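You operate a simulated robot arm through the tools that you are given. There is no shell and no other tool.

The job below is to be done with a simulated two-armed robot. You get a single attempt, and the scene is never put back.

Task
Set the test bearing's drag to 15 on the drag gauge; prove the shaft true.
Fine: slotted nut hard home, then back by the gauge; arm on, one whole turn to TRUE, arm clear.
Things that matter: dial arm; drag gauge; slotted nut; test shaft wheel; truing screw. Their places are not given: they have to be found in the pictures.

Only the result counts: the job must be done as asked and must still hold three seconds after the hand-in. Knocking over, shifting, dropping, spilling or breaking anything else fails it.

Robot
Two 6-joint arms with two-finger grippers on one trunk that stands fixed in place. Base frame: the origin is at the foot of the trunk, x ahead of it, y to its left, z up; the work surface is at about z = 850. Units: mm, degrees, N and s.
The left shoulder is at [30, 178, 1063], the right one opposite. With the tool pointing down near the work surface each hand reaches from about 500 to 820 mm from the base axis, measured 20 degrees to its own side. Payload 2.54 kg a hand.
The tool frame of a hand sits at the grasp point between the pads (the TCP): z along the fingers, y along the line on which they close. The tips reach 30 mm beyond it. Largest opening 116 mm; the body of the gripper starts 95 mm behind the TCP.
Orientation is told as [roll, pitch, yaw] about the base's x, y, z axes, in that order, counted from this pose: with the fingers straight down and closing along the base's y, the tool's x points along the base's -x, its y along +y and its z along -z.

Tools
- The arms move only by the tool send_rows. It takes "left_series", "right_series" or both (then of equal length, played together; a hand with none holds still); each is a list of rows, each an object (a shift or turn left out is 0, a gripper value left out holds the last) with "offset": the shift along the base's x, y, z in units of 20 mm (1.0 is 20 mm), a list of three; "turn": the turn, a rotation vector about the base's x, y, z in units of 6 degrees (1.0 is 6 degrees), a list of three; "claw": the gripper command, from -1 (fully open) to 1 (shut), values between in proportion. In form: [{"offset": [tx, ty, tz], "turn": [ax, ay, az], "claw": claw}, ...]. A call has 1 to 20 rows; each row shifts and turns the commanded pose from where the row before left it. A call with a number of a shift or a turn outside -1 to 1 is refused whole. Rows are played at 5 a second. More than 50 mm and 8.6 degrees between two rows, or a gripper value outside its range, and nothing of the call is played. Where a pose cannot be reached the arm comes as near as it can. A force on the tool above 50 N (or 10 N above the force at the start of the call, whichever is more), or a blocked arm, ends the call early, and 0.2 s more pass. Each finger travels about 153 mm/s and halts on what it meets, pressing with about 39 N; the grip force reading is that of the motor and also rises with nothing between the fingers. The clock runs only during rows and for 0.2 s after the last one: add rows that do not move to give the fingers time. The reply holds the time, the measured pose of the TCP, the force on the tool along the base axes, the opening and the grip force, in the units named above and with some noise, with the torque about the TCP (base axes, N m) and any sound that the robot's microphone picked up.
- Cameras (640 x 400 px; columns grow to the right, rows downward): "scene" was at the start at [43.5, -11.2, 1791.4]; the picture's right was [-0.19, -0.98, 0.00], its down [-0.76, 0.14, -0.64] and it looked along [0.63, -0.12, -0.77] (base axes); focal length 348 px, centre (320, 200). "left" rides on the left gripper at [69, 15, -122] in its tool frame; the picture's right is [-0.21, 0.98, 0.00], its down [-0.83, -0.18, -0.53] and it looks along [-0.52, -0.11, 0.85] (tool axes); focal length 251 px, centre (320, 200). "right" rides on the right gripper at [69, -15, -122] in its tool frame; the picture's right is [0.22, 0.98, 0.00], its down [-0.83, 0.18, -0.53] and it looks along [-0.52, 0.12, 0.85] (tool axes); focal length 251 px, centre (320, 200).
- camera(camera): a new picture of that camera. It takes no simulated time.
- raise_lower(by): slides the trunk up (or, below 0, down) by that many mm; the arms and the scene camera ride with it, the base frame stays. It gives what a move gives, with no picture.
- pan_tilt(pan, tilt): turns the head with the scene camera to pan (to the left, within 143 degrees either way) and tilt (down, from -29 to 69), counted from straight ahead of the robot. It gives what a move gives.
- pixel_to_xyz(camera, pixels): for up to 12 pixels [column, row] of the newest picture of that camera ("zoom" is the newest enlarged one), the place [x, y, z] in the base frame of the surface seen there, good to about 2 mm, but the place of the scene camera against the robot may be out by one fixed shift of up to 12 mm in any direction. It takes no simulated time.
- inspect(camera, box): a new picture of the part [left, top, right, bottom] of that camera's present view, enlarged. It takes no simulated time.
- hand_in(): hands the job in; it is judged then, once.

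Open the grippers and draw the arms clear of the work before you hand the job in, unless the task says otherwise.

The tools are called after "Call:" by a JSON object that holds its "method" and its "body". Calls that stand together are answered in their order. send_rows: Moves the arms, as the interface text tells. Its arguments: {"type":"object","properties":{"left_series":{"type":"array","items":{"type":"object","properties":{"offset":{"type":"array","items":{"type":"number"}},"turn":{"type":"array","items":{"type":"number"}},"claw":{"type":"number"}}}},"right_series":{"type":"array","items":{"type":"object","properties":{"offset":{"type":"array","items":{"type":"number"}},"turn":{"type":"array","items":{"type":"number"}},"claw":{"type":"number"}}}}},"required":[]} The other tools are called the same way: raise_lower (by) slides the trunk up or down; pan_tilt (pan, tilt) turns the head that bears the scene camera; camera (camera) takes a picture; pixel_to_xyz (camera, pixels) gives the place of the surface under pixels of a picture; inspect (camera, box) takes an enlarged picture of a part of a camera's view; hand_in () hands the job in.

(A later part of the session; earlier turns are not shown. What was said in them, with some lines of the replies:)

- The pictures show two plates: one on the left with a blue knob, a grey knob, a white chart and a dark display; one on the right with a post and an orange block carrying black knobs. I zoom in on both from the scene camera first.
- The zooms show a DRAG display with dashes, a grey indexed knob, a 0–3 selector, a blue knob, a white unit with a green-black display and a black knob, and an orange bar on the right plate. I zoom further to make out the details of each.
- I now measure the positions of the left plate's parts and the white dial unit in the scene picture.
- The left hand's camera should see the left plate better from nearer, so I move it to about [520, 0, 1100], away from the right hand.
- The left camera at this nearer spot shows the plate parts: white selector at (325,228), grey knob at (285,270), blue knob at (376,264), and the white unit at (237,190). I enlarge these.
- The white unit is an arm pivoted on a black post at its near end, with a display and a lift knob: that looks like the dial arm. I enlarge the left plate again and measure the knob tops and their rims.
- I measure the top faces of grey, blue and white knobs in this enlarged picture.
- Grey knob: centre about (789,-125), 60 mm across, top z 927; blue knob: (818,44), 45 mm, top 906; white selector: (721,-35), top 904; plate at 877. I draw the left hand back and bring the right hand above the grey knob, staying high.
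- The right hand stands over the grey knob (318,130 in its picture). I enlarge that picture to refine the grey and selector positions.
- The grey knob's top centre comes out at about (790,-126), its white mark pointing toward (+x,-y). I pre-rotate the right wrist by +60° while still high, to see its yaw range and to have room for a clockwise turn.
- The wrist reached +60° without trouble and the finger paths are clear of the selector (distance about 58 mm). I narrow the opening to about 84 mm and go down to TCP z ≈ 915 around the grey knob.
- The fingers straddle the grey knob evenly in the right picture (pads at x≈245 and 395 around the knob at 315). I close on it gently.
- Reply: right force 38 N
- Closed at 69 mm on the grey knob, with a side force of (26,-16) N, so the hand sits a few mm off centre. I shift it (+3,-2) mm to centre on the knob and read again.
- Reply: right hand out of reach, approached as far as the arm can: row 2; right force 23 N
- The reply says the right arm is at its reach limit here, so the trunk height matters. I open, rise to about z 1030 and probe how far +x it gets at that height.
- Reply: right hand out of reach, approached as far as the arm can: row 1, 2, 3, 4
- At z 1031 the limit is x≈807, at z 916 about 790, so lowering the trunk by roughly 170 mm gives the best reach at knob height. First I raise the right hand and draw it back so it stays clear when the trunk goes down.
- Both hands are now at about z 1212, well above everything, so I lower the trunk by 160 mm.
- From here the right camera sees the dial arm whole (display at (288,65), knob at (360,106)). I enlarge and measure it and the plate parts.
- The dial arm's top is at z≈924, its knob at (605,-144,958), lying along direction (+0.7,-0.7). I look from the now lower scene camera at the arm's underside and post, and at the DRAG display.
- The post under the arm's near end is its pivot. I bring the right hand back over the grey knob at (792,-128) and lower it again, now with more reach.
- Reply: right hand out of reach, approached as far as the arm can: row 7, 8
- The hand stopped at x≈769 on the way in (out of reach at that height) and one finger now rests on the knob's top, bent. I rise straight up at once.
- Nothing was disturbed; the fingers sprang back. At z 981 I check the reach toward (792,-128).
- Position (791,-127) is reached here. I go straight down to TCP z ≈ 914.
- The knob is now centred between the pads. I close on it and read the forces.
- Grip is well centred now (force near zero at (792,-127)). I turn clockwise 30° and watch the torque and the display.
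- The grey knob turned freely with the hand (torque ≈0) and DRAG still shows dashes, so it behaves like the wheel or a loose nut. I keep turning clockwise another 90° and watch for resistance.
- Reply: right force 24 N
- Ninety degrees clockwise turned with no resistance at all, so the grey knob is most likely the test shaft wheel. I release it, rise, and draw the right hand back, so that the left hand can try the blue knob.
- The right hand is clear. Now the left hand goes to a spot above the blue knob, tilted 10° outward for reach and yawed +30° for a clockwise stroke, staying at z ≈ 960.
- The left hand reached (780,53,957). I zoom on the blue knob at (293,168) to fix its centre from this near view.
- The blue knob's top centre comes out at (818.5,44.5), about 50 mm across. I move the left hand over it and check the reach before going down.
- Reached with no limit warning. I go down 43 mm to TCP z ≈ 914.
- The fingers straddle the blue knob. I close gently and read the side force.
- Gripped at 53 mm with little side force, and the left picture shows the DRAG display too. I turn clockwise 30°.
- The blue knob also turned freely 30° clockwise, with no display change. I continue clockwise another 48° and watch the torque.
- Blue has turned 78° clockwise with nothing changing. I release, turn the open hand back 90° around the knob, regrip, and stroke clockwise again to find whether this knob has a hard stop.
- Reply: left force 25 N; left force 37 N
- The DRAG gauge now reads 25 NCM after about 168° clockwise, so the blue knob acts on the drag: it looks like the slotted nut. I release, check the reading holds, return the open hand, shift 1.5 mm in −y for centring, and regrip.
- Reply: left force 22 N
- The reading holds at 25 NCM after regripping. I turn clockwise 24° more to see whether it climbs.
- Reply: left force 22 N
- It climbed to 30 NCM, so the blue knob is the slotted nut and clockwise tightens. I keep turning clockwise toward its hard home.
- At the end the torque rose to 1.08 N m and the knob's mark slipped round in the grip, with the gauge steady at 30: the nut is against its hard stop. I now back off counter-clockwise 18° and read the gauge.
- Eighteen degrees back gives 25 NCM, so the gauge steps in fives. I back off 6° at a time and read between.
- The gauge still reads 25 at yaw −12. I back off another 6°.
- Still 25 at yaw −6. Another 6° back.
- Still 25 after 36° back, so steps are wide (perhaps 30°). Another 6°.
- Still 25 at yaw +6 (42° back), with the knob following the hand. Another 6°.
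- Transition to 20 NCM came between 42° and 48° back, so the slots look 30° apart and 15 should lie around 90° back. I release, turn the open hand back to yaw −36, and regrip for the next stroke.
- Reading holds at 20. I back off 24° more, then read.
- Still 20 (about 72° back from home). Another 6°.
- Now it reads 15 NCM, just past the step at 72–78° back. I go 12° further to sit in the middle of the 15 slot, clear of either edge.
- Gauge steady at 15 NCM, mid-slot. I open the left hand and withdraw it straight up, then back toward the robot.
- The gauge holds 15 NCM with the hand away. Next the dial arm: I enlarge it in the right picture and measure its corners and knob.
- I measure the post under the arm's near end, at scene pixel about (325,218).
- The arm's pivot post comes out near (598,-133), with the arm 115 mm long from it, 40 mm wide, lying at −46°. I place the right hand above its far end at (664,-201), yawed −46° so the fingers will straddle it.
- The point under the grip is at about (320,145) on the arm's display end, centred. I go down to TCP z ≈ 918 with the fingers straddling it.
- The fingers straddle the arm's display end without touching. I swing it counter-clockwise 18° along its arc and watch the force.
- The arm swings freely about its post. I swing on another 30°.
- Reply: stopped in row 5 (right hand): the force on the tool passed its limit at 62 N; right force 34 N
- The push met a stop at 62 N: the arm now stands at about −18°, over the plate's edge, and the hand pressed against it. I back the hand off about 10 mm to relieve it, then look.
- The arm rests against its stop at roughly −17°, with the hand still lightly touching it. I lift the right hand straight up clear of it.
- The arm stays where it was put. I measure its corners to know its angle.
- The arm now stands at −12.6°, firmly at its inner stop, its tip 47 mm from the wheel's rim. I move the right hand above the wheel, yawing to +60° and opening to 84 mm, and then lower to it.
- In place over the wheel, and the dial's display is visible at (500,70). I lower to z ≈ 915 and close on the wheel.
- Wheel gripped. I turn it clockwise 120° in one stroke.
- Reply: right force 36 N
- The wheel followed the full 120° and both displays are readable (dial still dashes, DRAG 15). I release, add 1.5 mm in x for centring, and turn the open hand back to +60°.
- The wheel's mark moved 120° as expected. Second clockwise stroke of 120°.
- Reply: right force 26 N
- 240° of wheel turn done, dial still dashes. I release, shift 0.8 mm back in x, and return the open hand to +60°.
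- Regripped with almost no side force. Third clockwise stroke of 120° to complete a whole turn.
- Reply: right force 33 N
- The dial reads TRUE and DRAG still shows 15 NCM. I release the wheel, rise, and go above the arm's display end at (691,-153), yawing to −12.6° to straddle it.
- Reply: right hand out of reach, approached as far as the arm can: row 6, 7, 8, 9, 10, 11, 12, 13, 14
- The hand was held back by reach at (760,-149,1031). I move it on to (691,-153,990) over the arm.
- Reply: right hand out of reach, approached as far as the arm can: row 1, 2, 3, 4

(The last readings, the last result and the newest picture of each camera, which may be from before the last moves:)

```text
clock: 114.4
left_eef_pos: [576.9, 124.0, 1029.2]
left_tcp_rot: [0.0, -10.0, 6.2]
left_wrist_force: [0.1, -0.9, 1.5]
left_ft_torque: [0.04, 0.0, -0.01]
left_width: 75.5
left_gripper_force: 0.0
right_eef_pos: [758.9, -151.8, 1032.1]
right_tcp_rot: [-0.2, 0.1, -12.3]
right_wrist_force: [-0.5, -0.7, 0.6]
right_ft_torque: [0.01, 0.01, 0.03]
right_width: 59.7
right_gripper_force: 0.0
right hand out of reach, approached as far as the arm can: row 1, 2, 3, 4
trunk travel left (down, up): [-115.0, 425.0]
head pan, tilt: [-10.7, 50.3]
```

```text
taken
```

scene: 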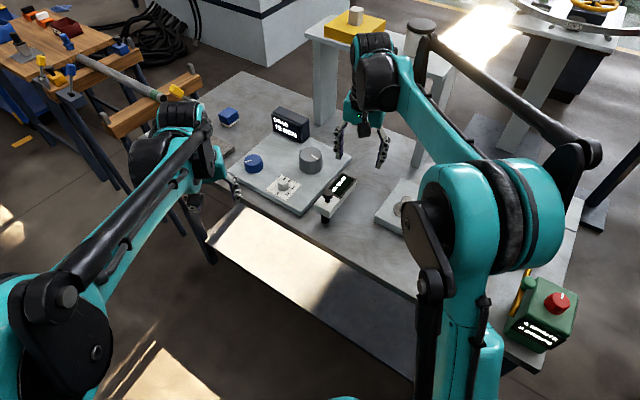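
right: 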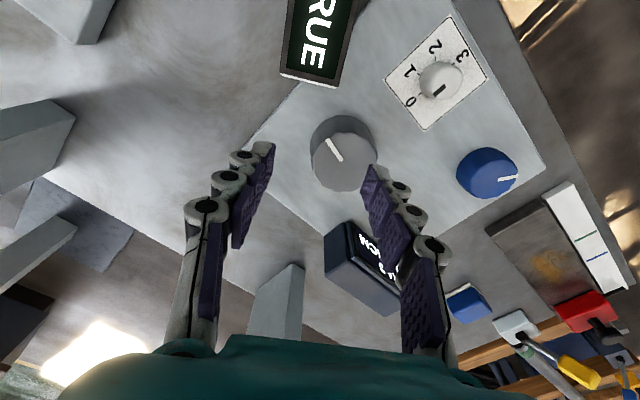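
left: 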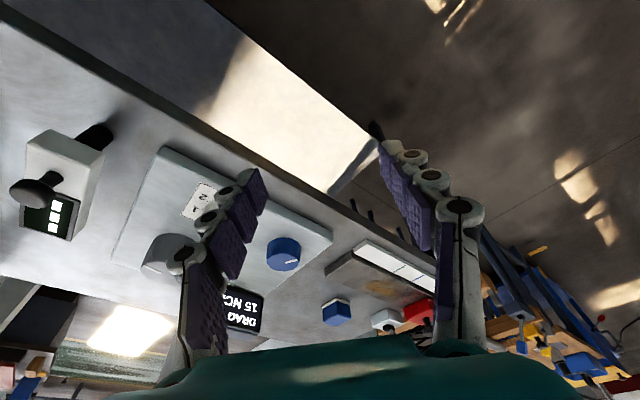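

Even backward moves are reported out of reach, so the arm seems stuck stretched straight. I try going back and up, which freed it before.

Call:
{"method": "send_rows", "body": {"right_series": [{"offset": [-1, 0, 1]}, {"offset": [-1, 0, 1]}, {"offset": [0, 0, 0]}]}}

```text
clock: 115.2
left_eef_pos: [577.0, 123.9, 1027.3]
left_tcp_rot: [-0.1, -9.9, 6.1]
left_wrist_force: [-0.3, -0.4, 0.3]
left_ft_torque: [0.02, -0.02, 0.01]
left_width: 75.3
left_gripper_force: 0.0
right_eef_pos: [726.0, -150.6, 1076.7]
right_tcp_rot: [0.1, 0.0, -12.3]
right_wrist_force: [-0.1, -0.2, 0.6]
right_ft_torque: [0.02, -0.03, -0.02]
right_width: 59.8
right_gripper_force: 0.0
right hand out of reach, approached as far as the arm can: row 1, 2
trunk travel left (down, up): [-115.0, 425.0]
head pan, tilt: [-10.7, 50.3]
```

It moved to (726,-151,1077). I continue back and then down.

Call:
{"method": "send_rows", "body": {"right_series": [{"offset": [-1, 0, 0]}, {"offset": [-1, 0, 0]}, {"offset": [0, 0, 0]}]}}

```text
clock: 116.0
left_eef_pos: [576.3, 124.6, 1028.0]
left_tcp_rot: [0.0, -9.9, 6.1]
left_wrist_force: [-0.1, -1.0, 0.7]
left_ft_torque: [0.01, -0.02, -0.01]
left_width: 75.4
left_gripper_force: 0.0
right_eef_pos: [706.8, -149.7, 1096.6]
right_tcp_rot: [0.1, 0.1, -12.4]
right_wrist_force: [0.0, 0.5, -0.1]
right_ft_torque: [-0.03, 0.0, 0.03]
right_width: 59.7
right_gripper_force: 0.2
right hand out of reach, approached as far as the arm can: row 1, 2
trunk travel left (down, up): [-115.0, 425.0]
head pan, tilt: [-10.7, 50.3]
```

The arm slides along its reach boundary. Going straight down freed it the first time, so I try straight down from here (the dial arm's top is at 926, far below).

Call:
{"method": "send_rows", "body": {"right_series": [{"offset": [0, 0, -0.9]}, {"offset": [0, 0, -0.9]}, {"offset": [0, 0, -0.9]}, {"offset": [0, 0, 0]}]}}

```text
clock: 117.0
left_eef_pos: [577.6, 124.0, 1027.4]
left_tcp_rot: [0.0, -10.0, 6.1]
left_wrist_force: [-0.4, -0.3, 0.8]
left_ft_torque: [-0.02, -0.03, -0.01]
left_width: 75.2
left_gripper_force: 0.0
right_eef_pos: [734.1, -148.8, 1067.3]
right_tcp_rot: [0.0, 0.0, -12.5]
right_wrist_force: [0.0, 0.4, 0.0]
right_ft_torque: [-0.01, 0.04, 0.05]
right_width: 59.6
right_gripper_force: 0.1
right hand out of reach, approached as far as the arm can: row 1, 2, 3
trunk travel left (down, up): [-115.0, 425.0]
head pan, tilt: [-10.7, 50.3]
```

Still sliding along the boundary (734,-149,1067). I look at the arm's shape in the scene picture before trying something else.

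Call:
{"method": "camera", "body": {"camera": "scene"}}

```text
taken
```

scene: 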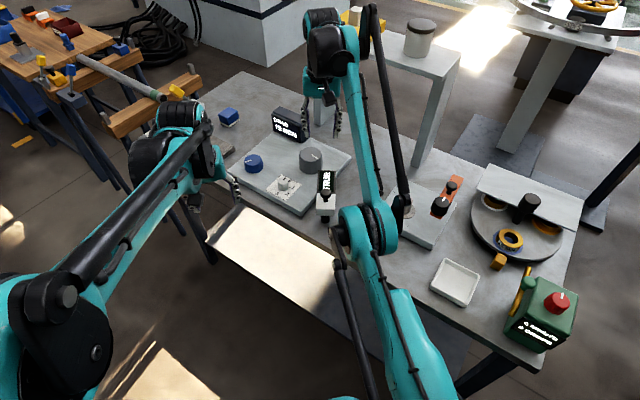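

The right arm is stretched dead straight. In the earlier cases an outward push came before the escape, so I push radially outward for three rows and then inward.

Call:
{"method": "send_rows", "body": {"right_series": [{"offset": [0.78, 0, 0.63]}, {"offset": [0.78, 0, 0.63]}, {"offset": [0.78, 0, 0.63]}, {"offset": [-0.78, 0, -0.63]}, {"offset": [-0.78, 0, -0.63]}, {"offset": [-0.78, 0, -0.63]}, {"offset": [0, 0, 0]}]}}

```text
clock: 118.6
left_eef_pos: [577.6, 123.2, 1027.2]
left_tcp_rot: [0.0, -9.9, 6.1]
left_wrist_force: [0.1, 0.0, 0.3]
left_ft_torque: [0.04, 0.01, -0.01]
left_width: 75.2
left_gripper_force: 0.1
right_eef_pos: [706.0, -149.6, 1052.0]
right_tcp_rot: [0.0, 0.0, -12.3]
right_wrist_force: [-0.1, 0.5, 0.3]
right_ft_torque: [-0.04, -0.02, -0.02]
right_width: 59.7
right_gripper_force: 0.1
right hand out of reach, approached as far as the arm can: row 2, 3
trunk travel left (down, up): [-115.0, 425.0]
head pan, tilt: [-10.7, 50.3]
```

That freed it: (706,-150,1052) with no warning on the way in. Now I go to (691,-153,985) above the dial arm's end.

Call:
{"method": "send_rows", "body": {"right_series": [{"offset": [-0.25, -0.05, -0.8]}, {"offset": [-0.25, -0.05, -0.8]}, {"offset": [-0.25, -0.05, -0.8]}, {"offset": [0, 0, -0.8]}, {"offset": [0, 0, 0]}]}}

Call:
{"method": "camera", "body": {"camera": "right"}}

```text
clock: 119.8
left_eef_pos: [576.8, 122.5, 1027.4]
left_tcp_rot: [0.0, -10.0, 6.1]
left_wrist_force: [-0.1, 0.2, 0.3]
left_ft_torque: [0.01, -0.02, -0.04]
left_width: 75.2
left_gripper_force: 0.1
right_eef_pos: [691.6, -152.8, 988.1]
right_tcp_rot: [0.1, -0.2, -12.4]
right_wrist_force: [0.4, 0.0, 1.4]
right_ft_torque: [-0.01, 0.01, -0.01]
right_width: 59.6
right_gripper_force: 0.1
trunk travel left (down, up): [-115.0, 425.0]
head pan, tilt: [-10.7, 50.3]
```

```text
taken
```

right: 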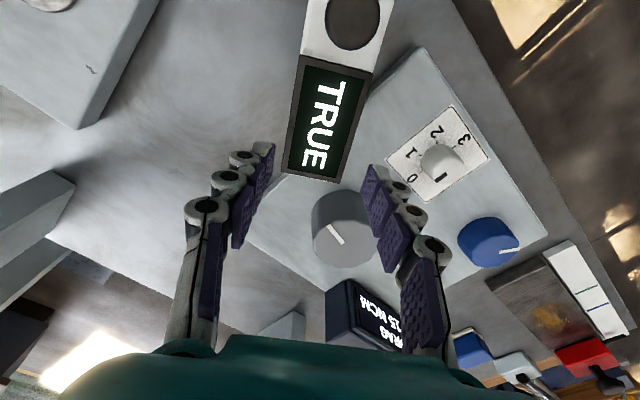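

Aligned over the arm, which reads TRUE. I lower to z ≈ 918 around it.

Call:
{"method": "send_rows", "body": {"right_series": [{"offset": [0, 0, -0.8]}, {"offset": [0, 0, -0.8]}, {"offset": [0, 0, -0.8]}, {"offset": [0, 0, -0.8]}, {"offset": [0, 0, -0.3]}, {"offset": [0, 0, 0]}]}}

Call:
{"method": "camera", "body": {"camera": "right"}}

```text
clock: 121.2
left_eef_pos: [576.9, 124.5, 1028.1]
left_tcp_rot: [-0.1, -9.9, 6.2]
left_wrist_force: [0.2, 0.1, 0.2]
left_ft_torque: [0.02, 0.03, 0.01]
left_width: 75.3
left_gripper_force: 0.1
right_eef_pos: [692.4, -152.1, 919.9]
right_tcp_rot: [0.0, -0.1, -12.5]
right_wrist_force: [0.6, 0.7, 0.2]
right_ft_torque: [0.0, 0.0, -0.03]
right_width: 59.8
right_gripper_force: 0.0
trunk travel left (down, up): [-115.0, 425.0]
head pan, tilt: [-10.7, 50.3]
```

```text
taken
```

right: 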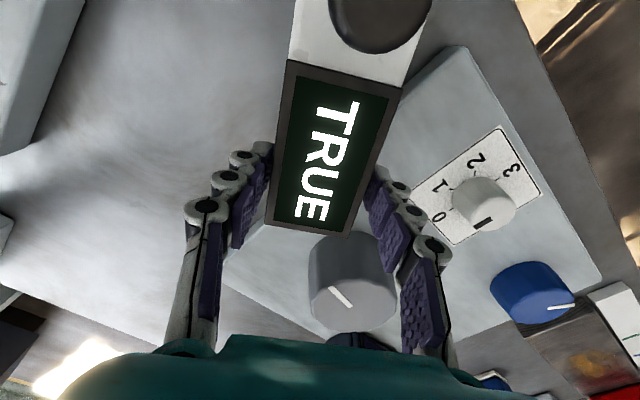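

The fingers straddle the arm. I swing it clockwise back out along its arc, 36° in six steps.

Call:
{"method": "send_rows", "body": {"right_series": [{"offset": [-0.135, -0.48, 0], "turn": [0, 0, -1]}, {"offset": [-0.18, -0.46, 0], "turn": [0, 0, -1]}, {"offset": [-0.23, -0.445, 0], "turn": [0, 0, -1]}, {"offset": [-0.27, -0.415, 0], "turn": [0, 0, -1]}, {"offset": [-0.315, -0.385, 0], "turn": [0, 0, -1]}, {"offset": [-0.355, -0.345, 0], "turn": [0, 0, -1]}, {"offset": [0, 0, 0]}]}}

Call:
{"method": "camera", "body": {"camera": "right"}}

Call:
{"method": "inspect", "body": {"camera": "scene", "box": [250, 90, 400, 240]}}

```text
clock: 122.8
left_eef_pos: [577.0, 124.4, 1028.5]
left_tcp_rot: [0.0, -9.8, 6.2]
left_wrist_force: [-0.1, -0.1, -0.1]
left_ft_torque: [-0.01, 0.0, -0.02]
left_width: 75.4
left_gripper_force: 0.1
right_eef_pos: [662.6, -202.4, 918.6]
right_tcp_rot: [0.0, -0.1, -48.5]
right_wrist_force: [1.9, 3.0, -0.3]
right_ft_torque: [0.02, -0.04, 0.06]
right_width: 61.9
right_gripper_force: 1.4
trunk travel left (down, up): [-115.0, 425.0]
head pan, tilt: [-10.7, 50.3]
```

```text
taken
```

right: 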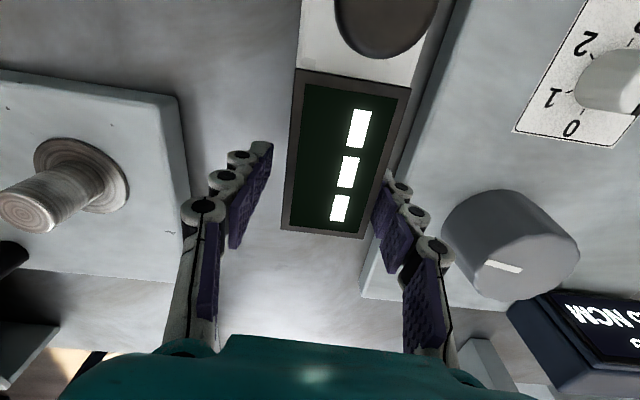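

```text
2.67 times, centred on (325, 165) of scene
```

zoom: 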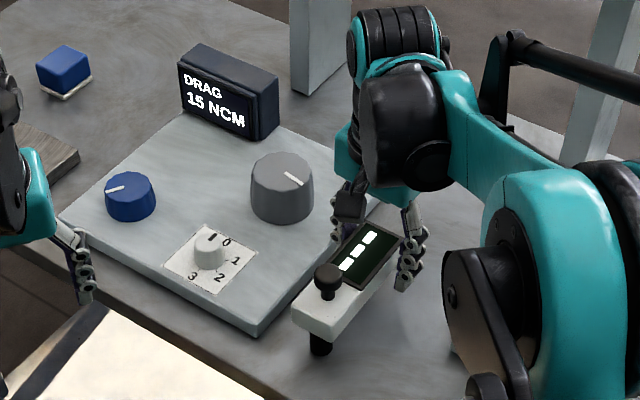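

The dial went back to dashes as the arm left the wheel, and the arm stands at about −44°, a little short of where it began. I nudge it a few degrees further to its parked place.

Call:
{"method": "send_rows", "body": {"right_series": [{"offset": [-0.18, -0.17, 0], "turn": [0, 0, -0.5]}, {"offset": [-0.1, -0.09, 0], "turn": [0, 0, -0.2]}, {"offset": [0, 0, 0]}]}}

Call:
{"method": "camera", "body": {"camera": "right"}}

```text
clock: 123.6
left_eef_pos: [576.9, 125.5, 1027.8]
left_tcp_rot: [-0.1, -9.8, 6.1]
left_wrist_force: [-0.3, -0.1, 0.7]
left_ft_torque: [-0.02, 0.01, -0.01]
left_width: 75.5
left_gripper_force: 0.1
right_eef_pos: [658.1, -204.1, 916.8]
right_tcp_rot: [0.0, 0.0, -52.5]
right_wrist_force: [8.2, 26.7, -9.7]
right_ft_torque: [0.49, 0.14, 0.82]
right_width: 72.2
right_gripper_force: 9.4
trunk travel left (down, up): [-115.0, 425.0]
head pan, tilt: [-10.7, 50.3]
```

```text
taken
```

right: 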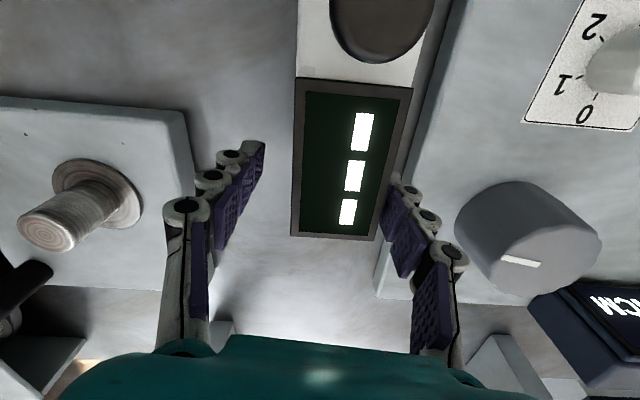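

The arm is against its outer stop (26 N). I relax the hand 7 mm back to the middle, then lift straight up.

Call:
{"method": "send_rows", "body": {"right_series": [{"offset": [0.13, 0.1, 0], "turn": [0, 0, 0.5]}, {"offset": [0.13, 0.1, 0], "turn": [0, 0, 0.4]}, {"offset": [0, 0, 0]}]}}

Call:
{"method": "camera", "body": {"camera": "right"}}

```text
clock: 124.4
left_eef_pos: [578.0, 123.5, 1027.7]
left_tcp_rot: [0.0, -10.0, 5.9]
left_wrist_force: [0.5, -0.3, 0.5]
left_ft_torque: [-0.04, -0.03, 0.01]
left_width: 75.4
left_gripper_force: 0.0
right_eef_pos: [663.0, -206.4, 920.0]
right_tcp_rot: [-0.1, -0.2, -47.4]
right_wrist_force: [9.9, 3.9, 0.0]
right_ft_torque: [0.13, -0.23, -0.03]
right_width: 66.0
right_gripper_force: 4.2
trunk travel left (down, up): [-115.0, 425.0]
head pan, tilt: [-10.7, 50.3]
```

```text
taken
```

right: 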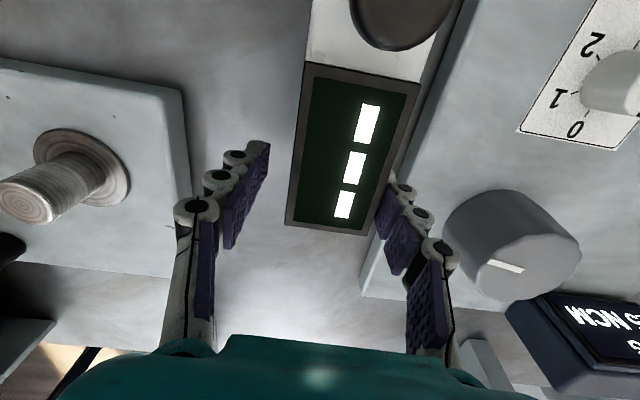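

A little contact remains (10 N). I move 5 mm more toward the middle and lift straight up 80 mm.

Call:
{"method": "send_rows", "body": {"right_series": [{"offset": [0.1, 0.25, 0]}, {"offset": [0, 0, 0]}, {"offset": [0, 0, 0.7]}, {"offset": [0, 0, 0.8]}, {"offset": [0, 0, 0.8]}, {"offset": [0, 0, 0.8]}, {"offset": [0, 0, 0.9]}, {"offset": [0, 0, 0]}]}}

Call:
{"method": "camera", "body": {"camera": "right"}}

Call:
{"method": "inspect", "body": {"camera": "scene", "box": [250, 90, 400, 240]}}

```text
clock: 126.2
left_eef_pos: [576.5, 123.6, 1026.9]
left_tcp_rot: [-0.1, -10.0, 6.1]
left_wrist_force: [0.3, 0.0, -0.3]
left_ft_torque: [0.04, 0.0, -0.02]
left_width: 75.4
left_gripper_force: 0.1
right_eef_pos: [664.0, -199.5, 999.3]
right_tcp_rot: [-0.1, 0.0, -47.1]
right_wrist_force: [-0.3, -0.3, 0.4]
right_ft_torque: [-0.01, -0.03, 0.01]
right_width: 59.9
right_gripper_force: 0.1
trunk travel left (down, up): [-115.0, 425.0]
head pan, tilt: [-10.7, 50.3]
```

```text
taken
```

right: 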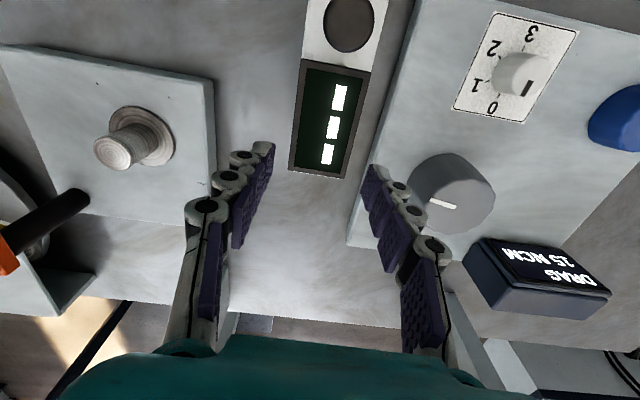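

```text
2.67 times, centred on (325, 165) of scene
```

zoom: 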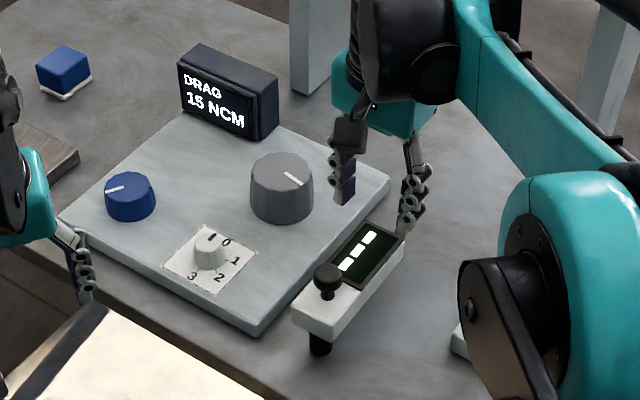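

The arm is parked just as at the start (display corners at (290,167) and (347,180), as before), and DRAG still reads 15 NCM. I draw both hands back and up with the grippers open.

Call:
{"method": "send_rows", "body": {"left_series": [{"offset": [-0.6, 0.2, 0.3], "claw": -1}, {"offset": [-0.6, 0.2, 0.3]}, {"offset": [-0.6, 0.2, 0.3]}, {"offset": [-0.6, 0.2, 0.3]}, {"offset": [-0.6, 0.2, 0], "turn": [0, 0.8, 0]}, {"offset": [-0.6, 0.2, 0], "turn": [0, 0.8, 0]}, {"offset": [-0.6, 0.2, 0]}, {"offset": [-0.6, 0.2, 0]}, {"offset": [0, 0, 0]}, {"offset": [0, 0, 0]}, {"offset": [0, 0, 0]}], "right_series": [{"offset": [0, 0, 0.9]}, {"offset": [0, 0, 0.9]}, {"offset": [0, 0, 0.9]}, {"offset": [-0.9, -0.2, 0.6], "turn": [0, 0, 1], "claw": -1}, {"offset": [-0.9, -0.2, 0], "turn": [0, 0, 1]}, {"offset": [-0.9, -0.2, 0], "turn": [0, 0, 1]}, {"offset": [-0.9, -0.2, 0], "turn": [0, 0, 1]}, {"offset": [-0.9, -0.2, 0], "turn": [0, 0, 1]}, {"offset": [-0.9, -0.2, 0], "turn": [0, 0, 1]}, {"offset": [-0.9, -0.2, 0], "turn": [0, 0, 1]}, {"offset": [-0.9, -0.2, 0], "turn": [0, 0, 0.85]}]}}

Call:
{"method": "camera", "body": {"camera": "scene"}}

Call:
{"method": "inspect", "body": {"camera": "scene", "box": [220, 90, 380, 240]}}

```text
clock: 128.6
left_eef_pos: [479.4, 156.4, 1053.9]
left_tcp_rot: [0.9, -0.4, 6.0]
left_wrist_force: [0.4, 0.0, 0.8]
left_ft_torque: [0.0, 0.01, 0.04]
left_width: 116.2
left_gripper_force: 0.2
right_eef_pos: [518.9, -230.2, 1066.2]
right_tcp_rot: [0.0, -0.1, 0.0]
right_wrist_force: [-0.2, 0.6, -0.4]
right_ft_torque: [0.01, 0.0, -0.01]
right_width: 115.7
right_gripper_force: 0.1
trunk travel left (down, up): [-115.0, 425.0]
head pan, tilt: [-10.7, 50.3]
```

```text
taken
```

scene: 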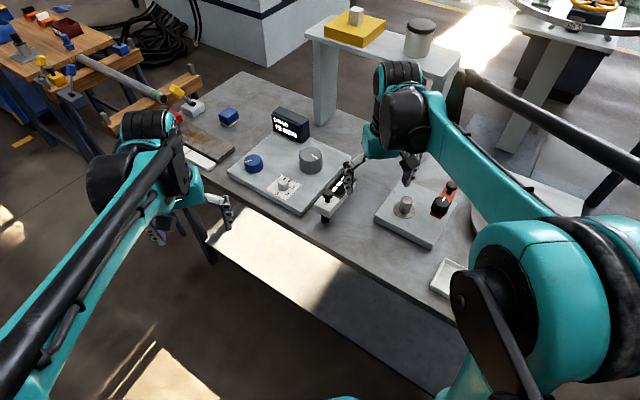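

```text
2.67 times, centred on (300, 165) of scene
```

zoom: 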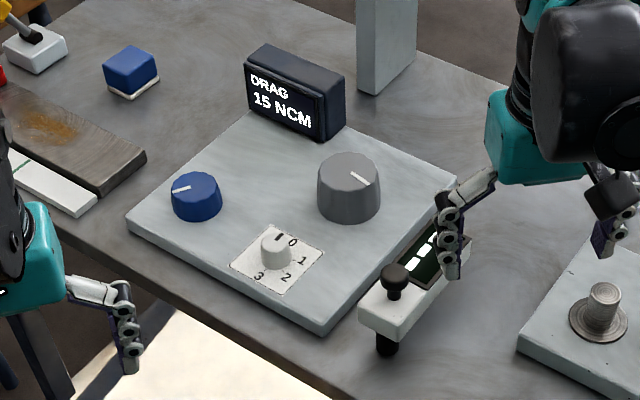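

Everything stands as it should: DRAG 15 NCM, arm parked clear, nothing else moved. I raise the trunk back to its first height so the hands are well clear.

Call:
{"method": "raise_lower", "body": {"by": 160}}

Call:
{"method": "inspect", "body": {"camera": "scene", "box": [220, 130, 380, 270]}}

Call:
{"method": "camera", "body": {"camera": "scene"}}

Call:
{"method": "inspect", "body": {"camera": "right", "box": [260, 120, 440, 320]}}

```text
clock: 130.5
left_eef_pos: [480.3, 156.2, 1212.6]
left_tcp_rot: [1.0, -0.4, 6.1]
left_wrist_force: [-0.9, 0.2, -0.3]
left_ft_torque: [-0.01, -0.02, 0.0]
left_width: 116.2
left_gripper_force: 0.1
right_eef_pos: [519.6, -231.3, 1226.8]
right_tcp_rot: [0.0, 0.0, 0.0]
right_wrist_force: [-0.6, -0.8, 0.5]
right_ft_torque: [-0.02, 0.01, -0.01]
right_width: 116.1
right_gripper_force: 0.0
trunk travel left (down, up): [-275.0, 265.0]
head pan, tilt: [-10.7, 50.3]
```

```text
2.86 times, centred on (300, 200) of scene
```

zoom: 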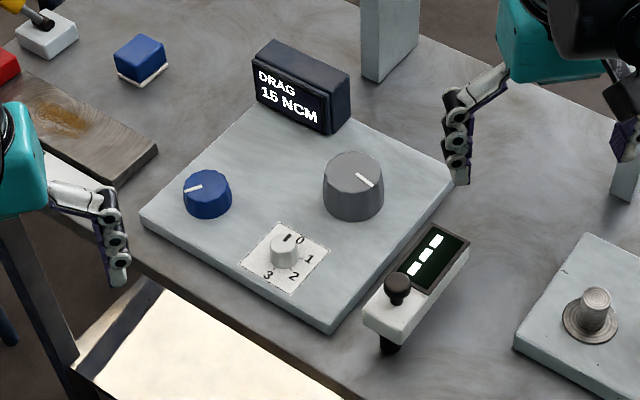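

```text
taken
```

scene: 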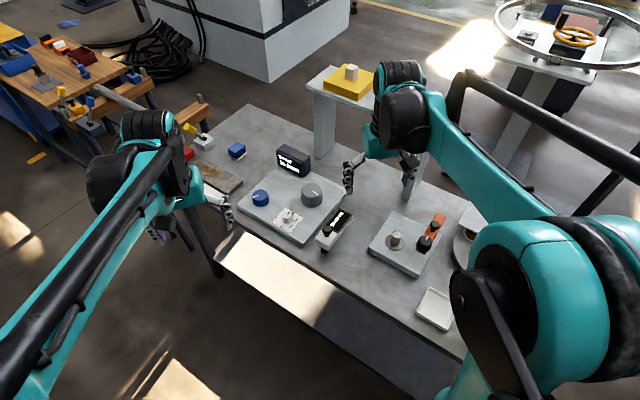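

```text
2.00 times, centred on (350, 220) of right
```

zoom: 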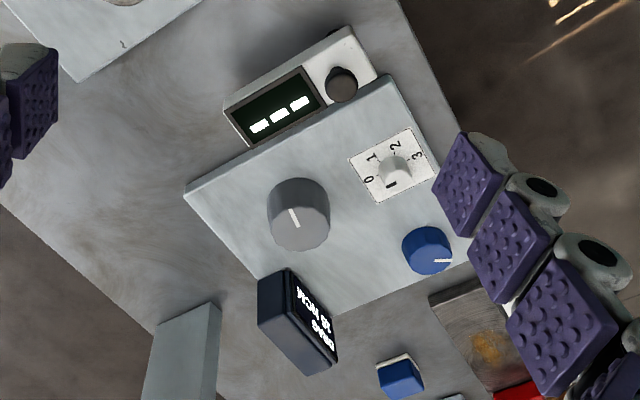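

One zoom reads "15" a bit blurred, so I enlarge the DRAG display once more before handing in.

Call:
{"method": "inspect", "body": {"camera": "scene", "box": [272, 138, 318, 182]}}

```text
9.09 times, centred on (295, 160) of scene
```

zoom: 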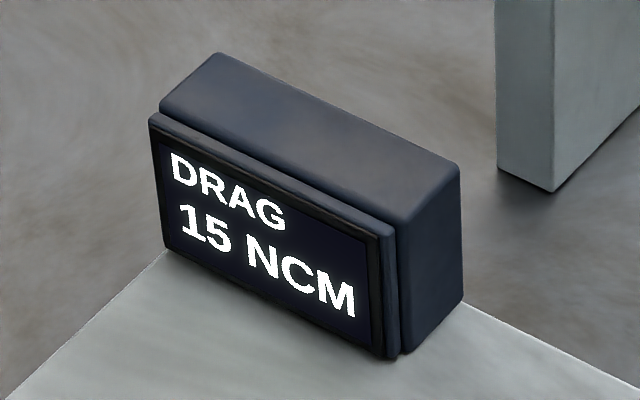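

The gauge clearly reads 15 NCM, the whole turn gave TRUE, the dial arm is parked clear, and both hands are open and away. I hand the job in.

Call:
{"method": "hand_in", "body": {}}

```text
The job is handed in.
```

The test bearing's drag is set to 15 NCM, and the shaft showed TRUE after one whole turn. The job is handed in, but I have not seen a verdict.

- **Slotted nut (blue knob):** I turned it clockwise until it hit its stop at 30 NCM. The torque reached about 1.08 N m and the grip slipped round the knob. I then backed it off through 25 and 20 to 15, ending near the middle of that step. The gauge still read 15 NCM just before hand-in.
- **Shaft check:** I swung the dial arm to its inner stop and turned the grey wheel clockwise through 360° in three strokes. The dial then read TRUE.
- **Truing screw:** I took this to be the white 0–3 selector. I left it at 0, since the shaft already read TRUE.
- **Dial arm:** it is back at its outer stop, where it started. Its display returned to dashes when it left the wheel.

**Bumps on the way:**
- The right hand's first approach to the wheel, before the nut was set, touched its top and turned it slightly.
- Swinging the dial arm in, the push reached 62 N against the stop and that move was cut short.

I saw nothing else shifted or damaged. Both grippers are open and clear of the work.
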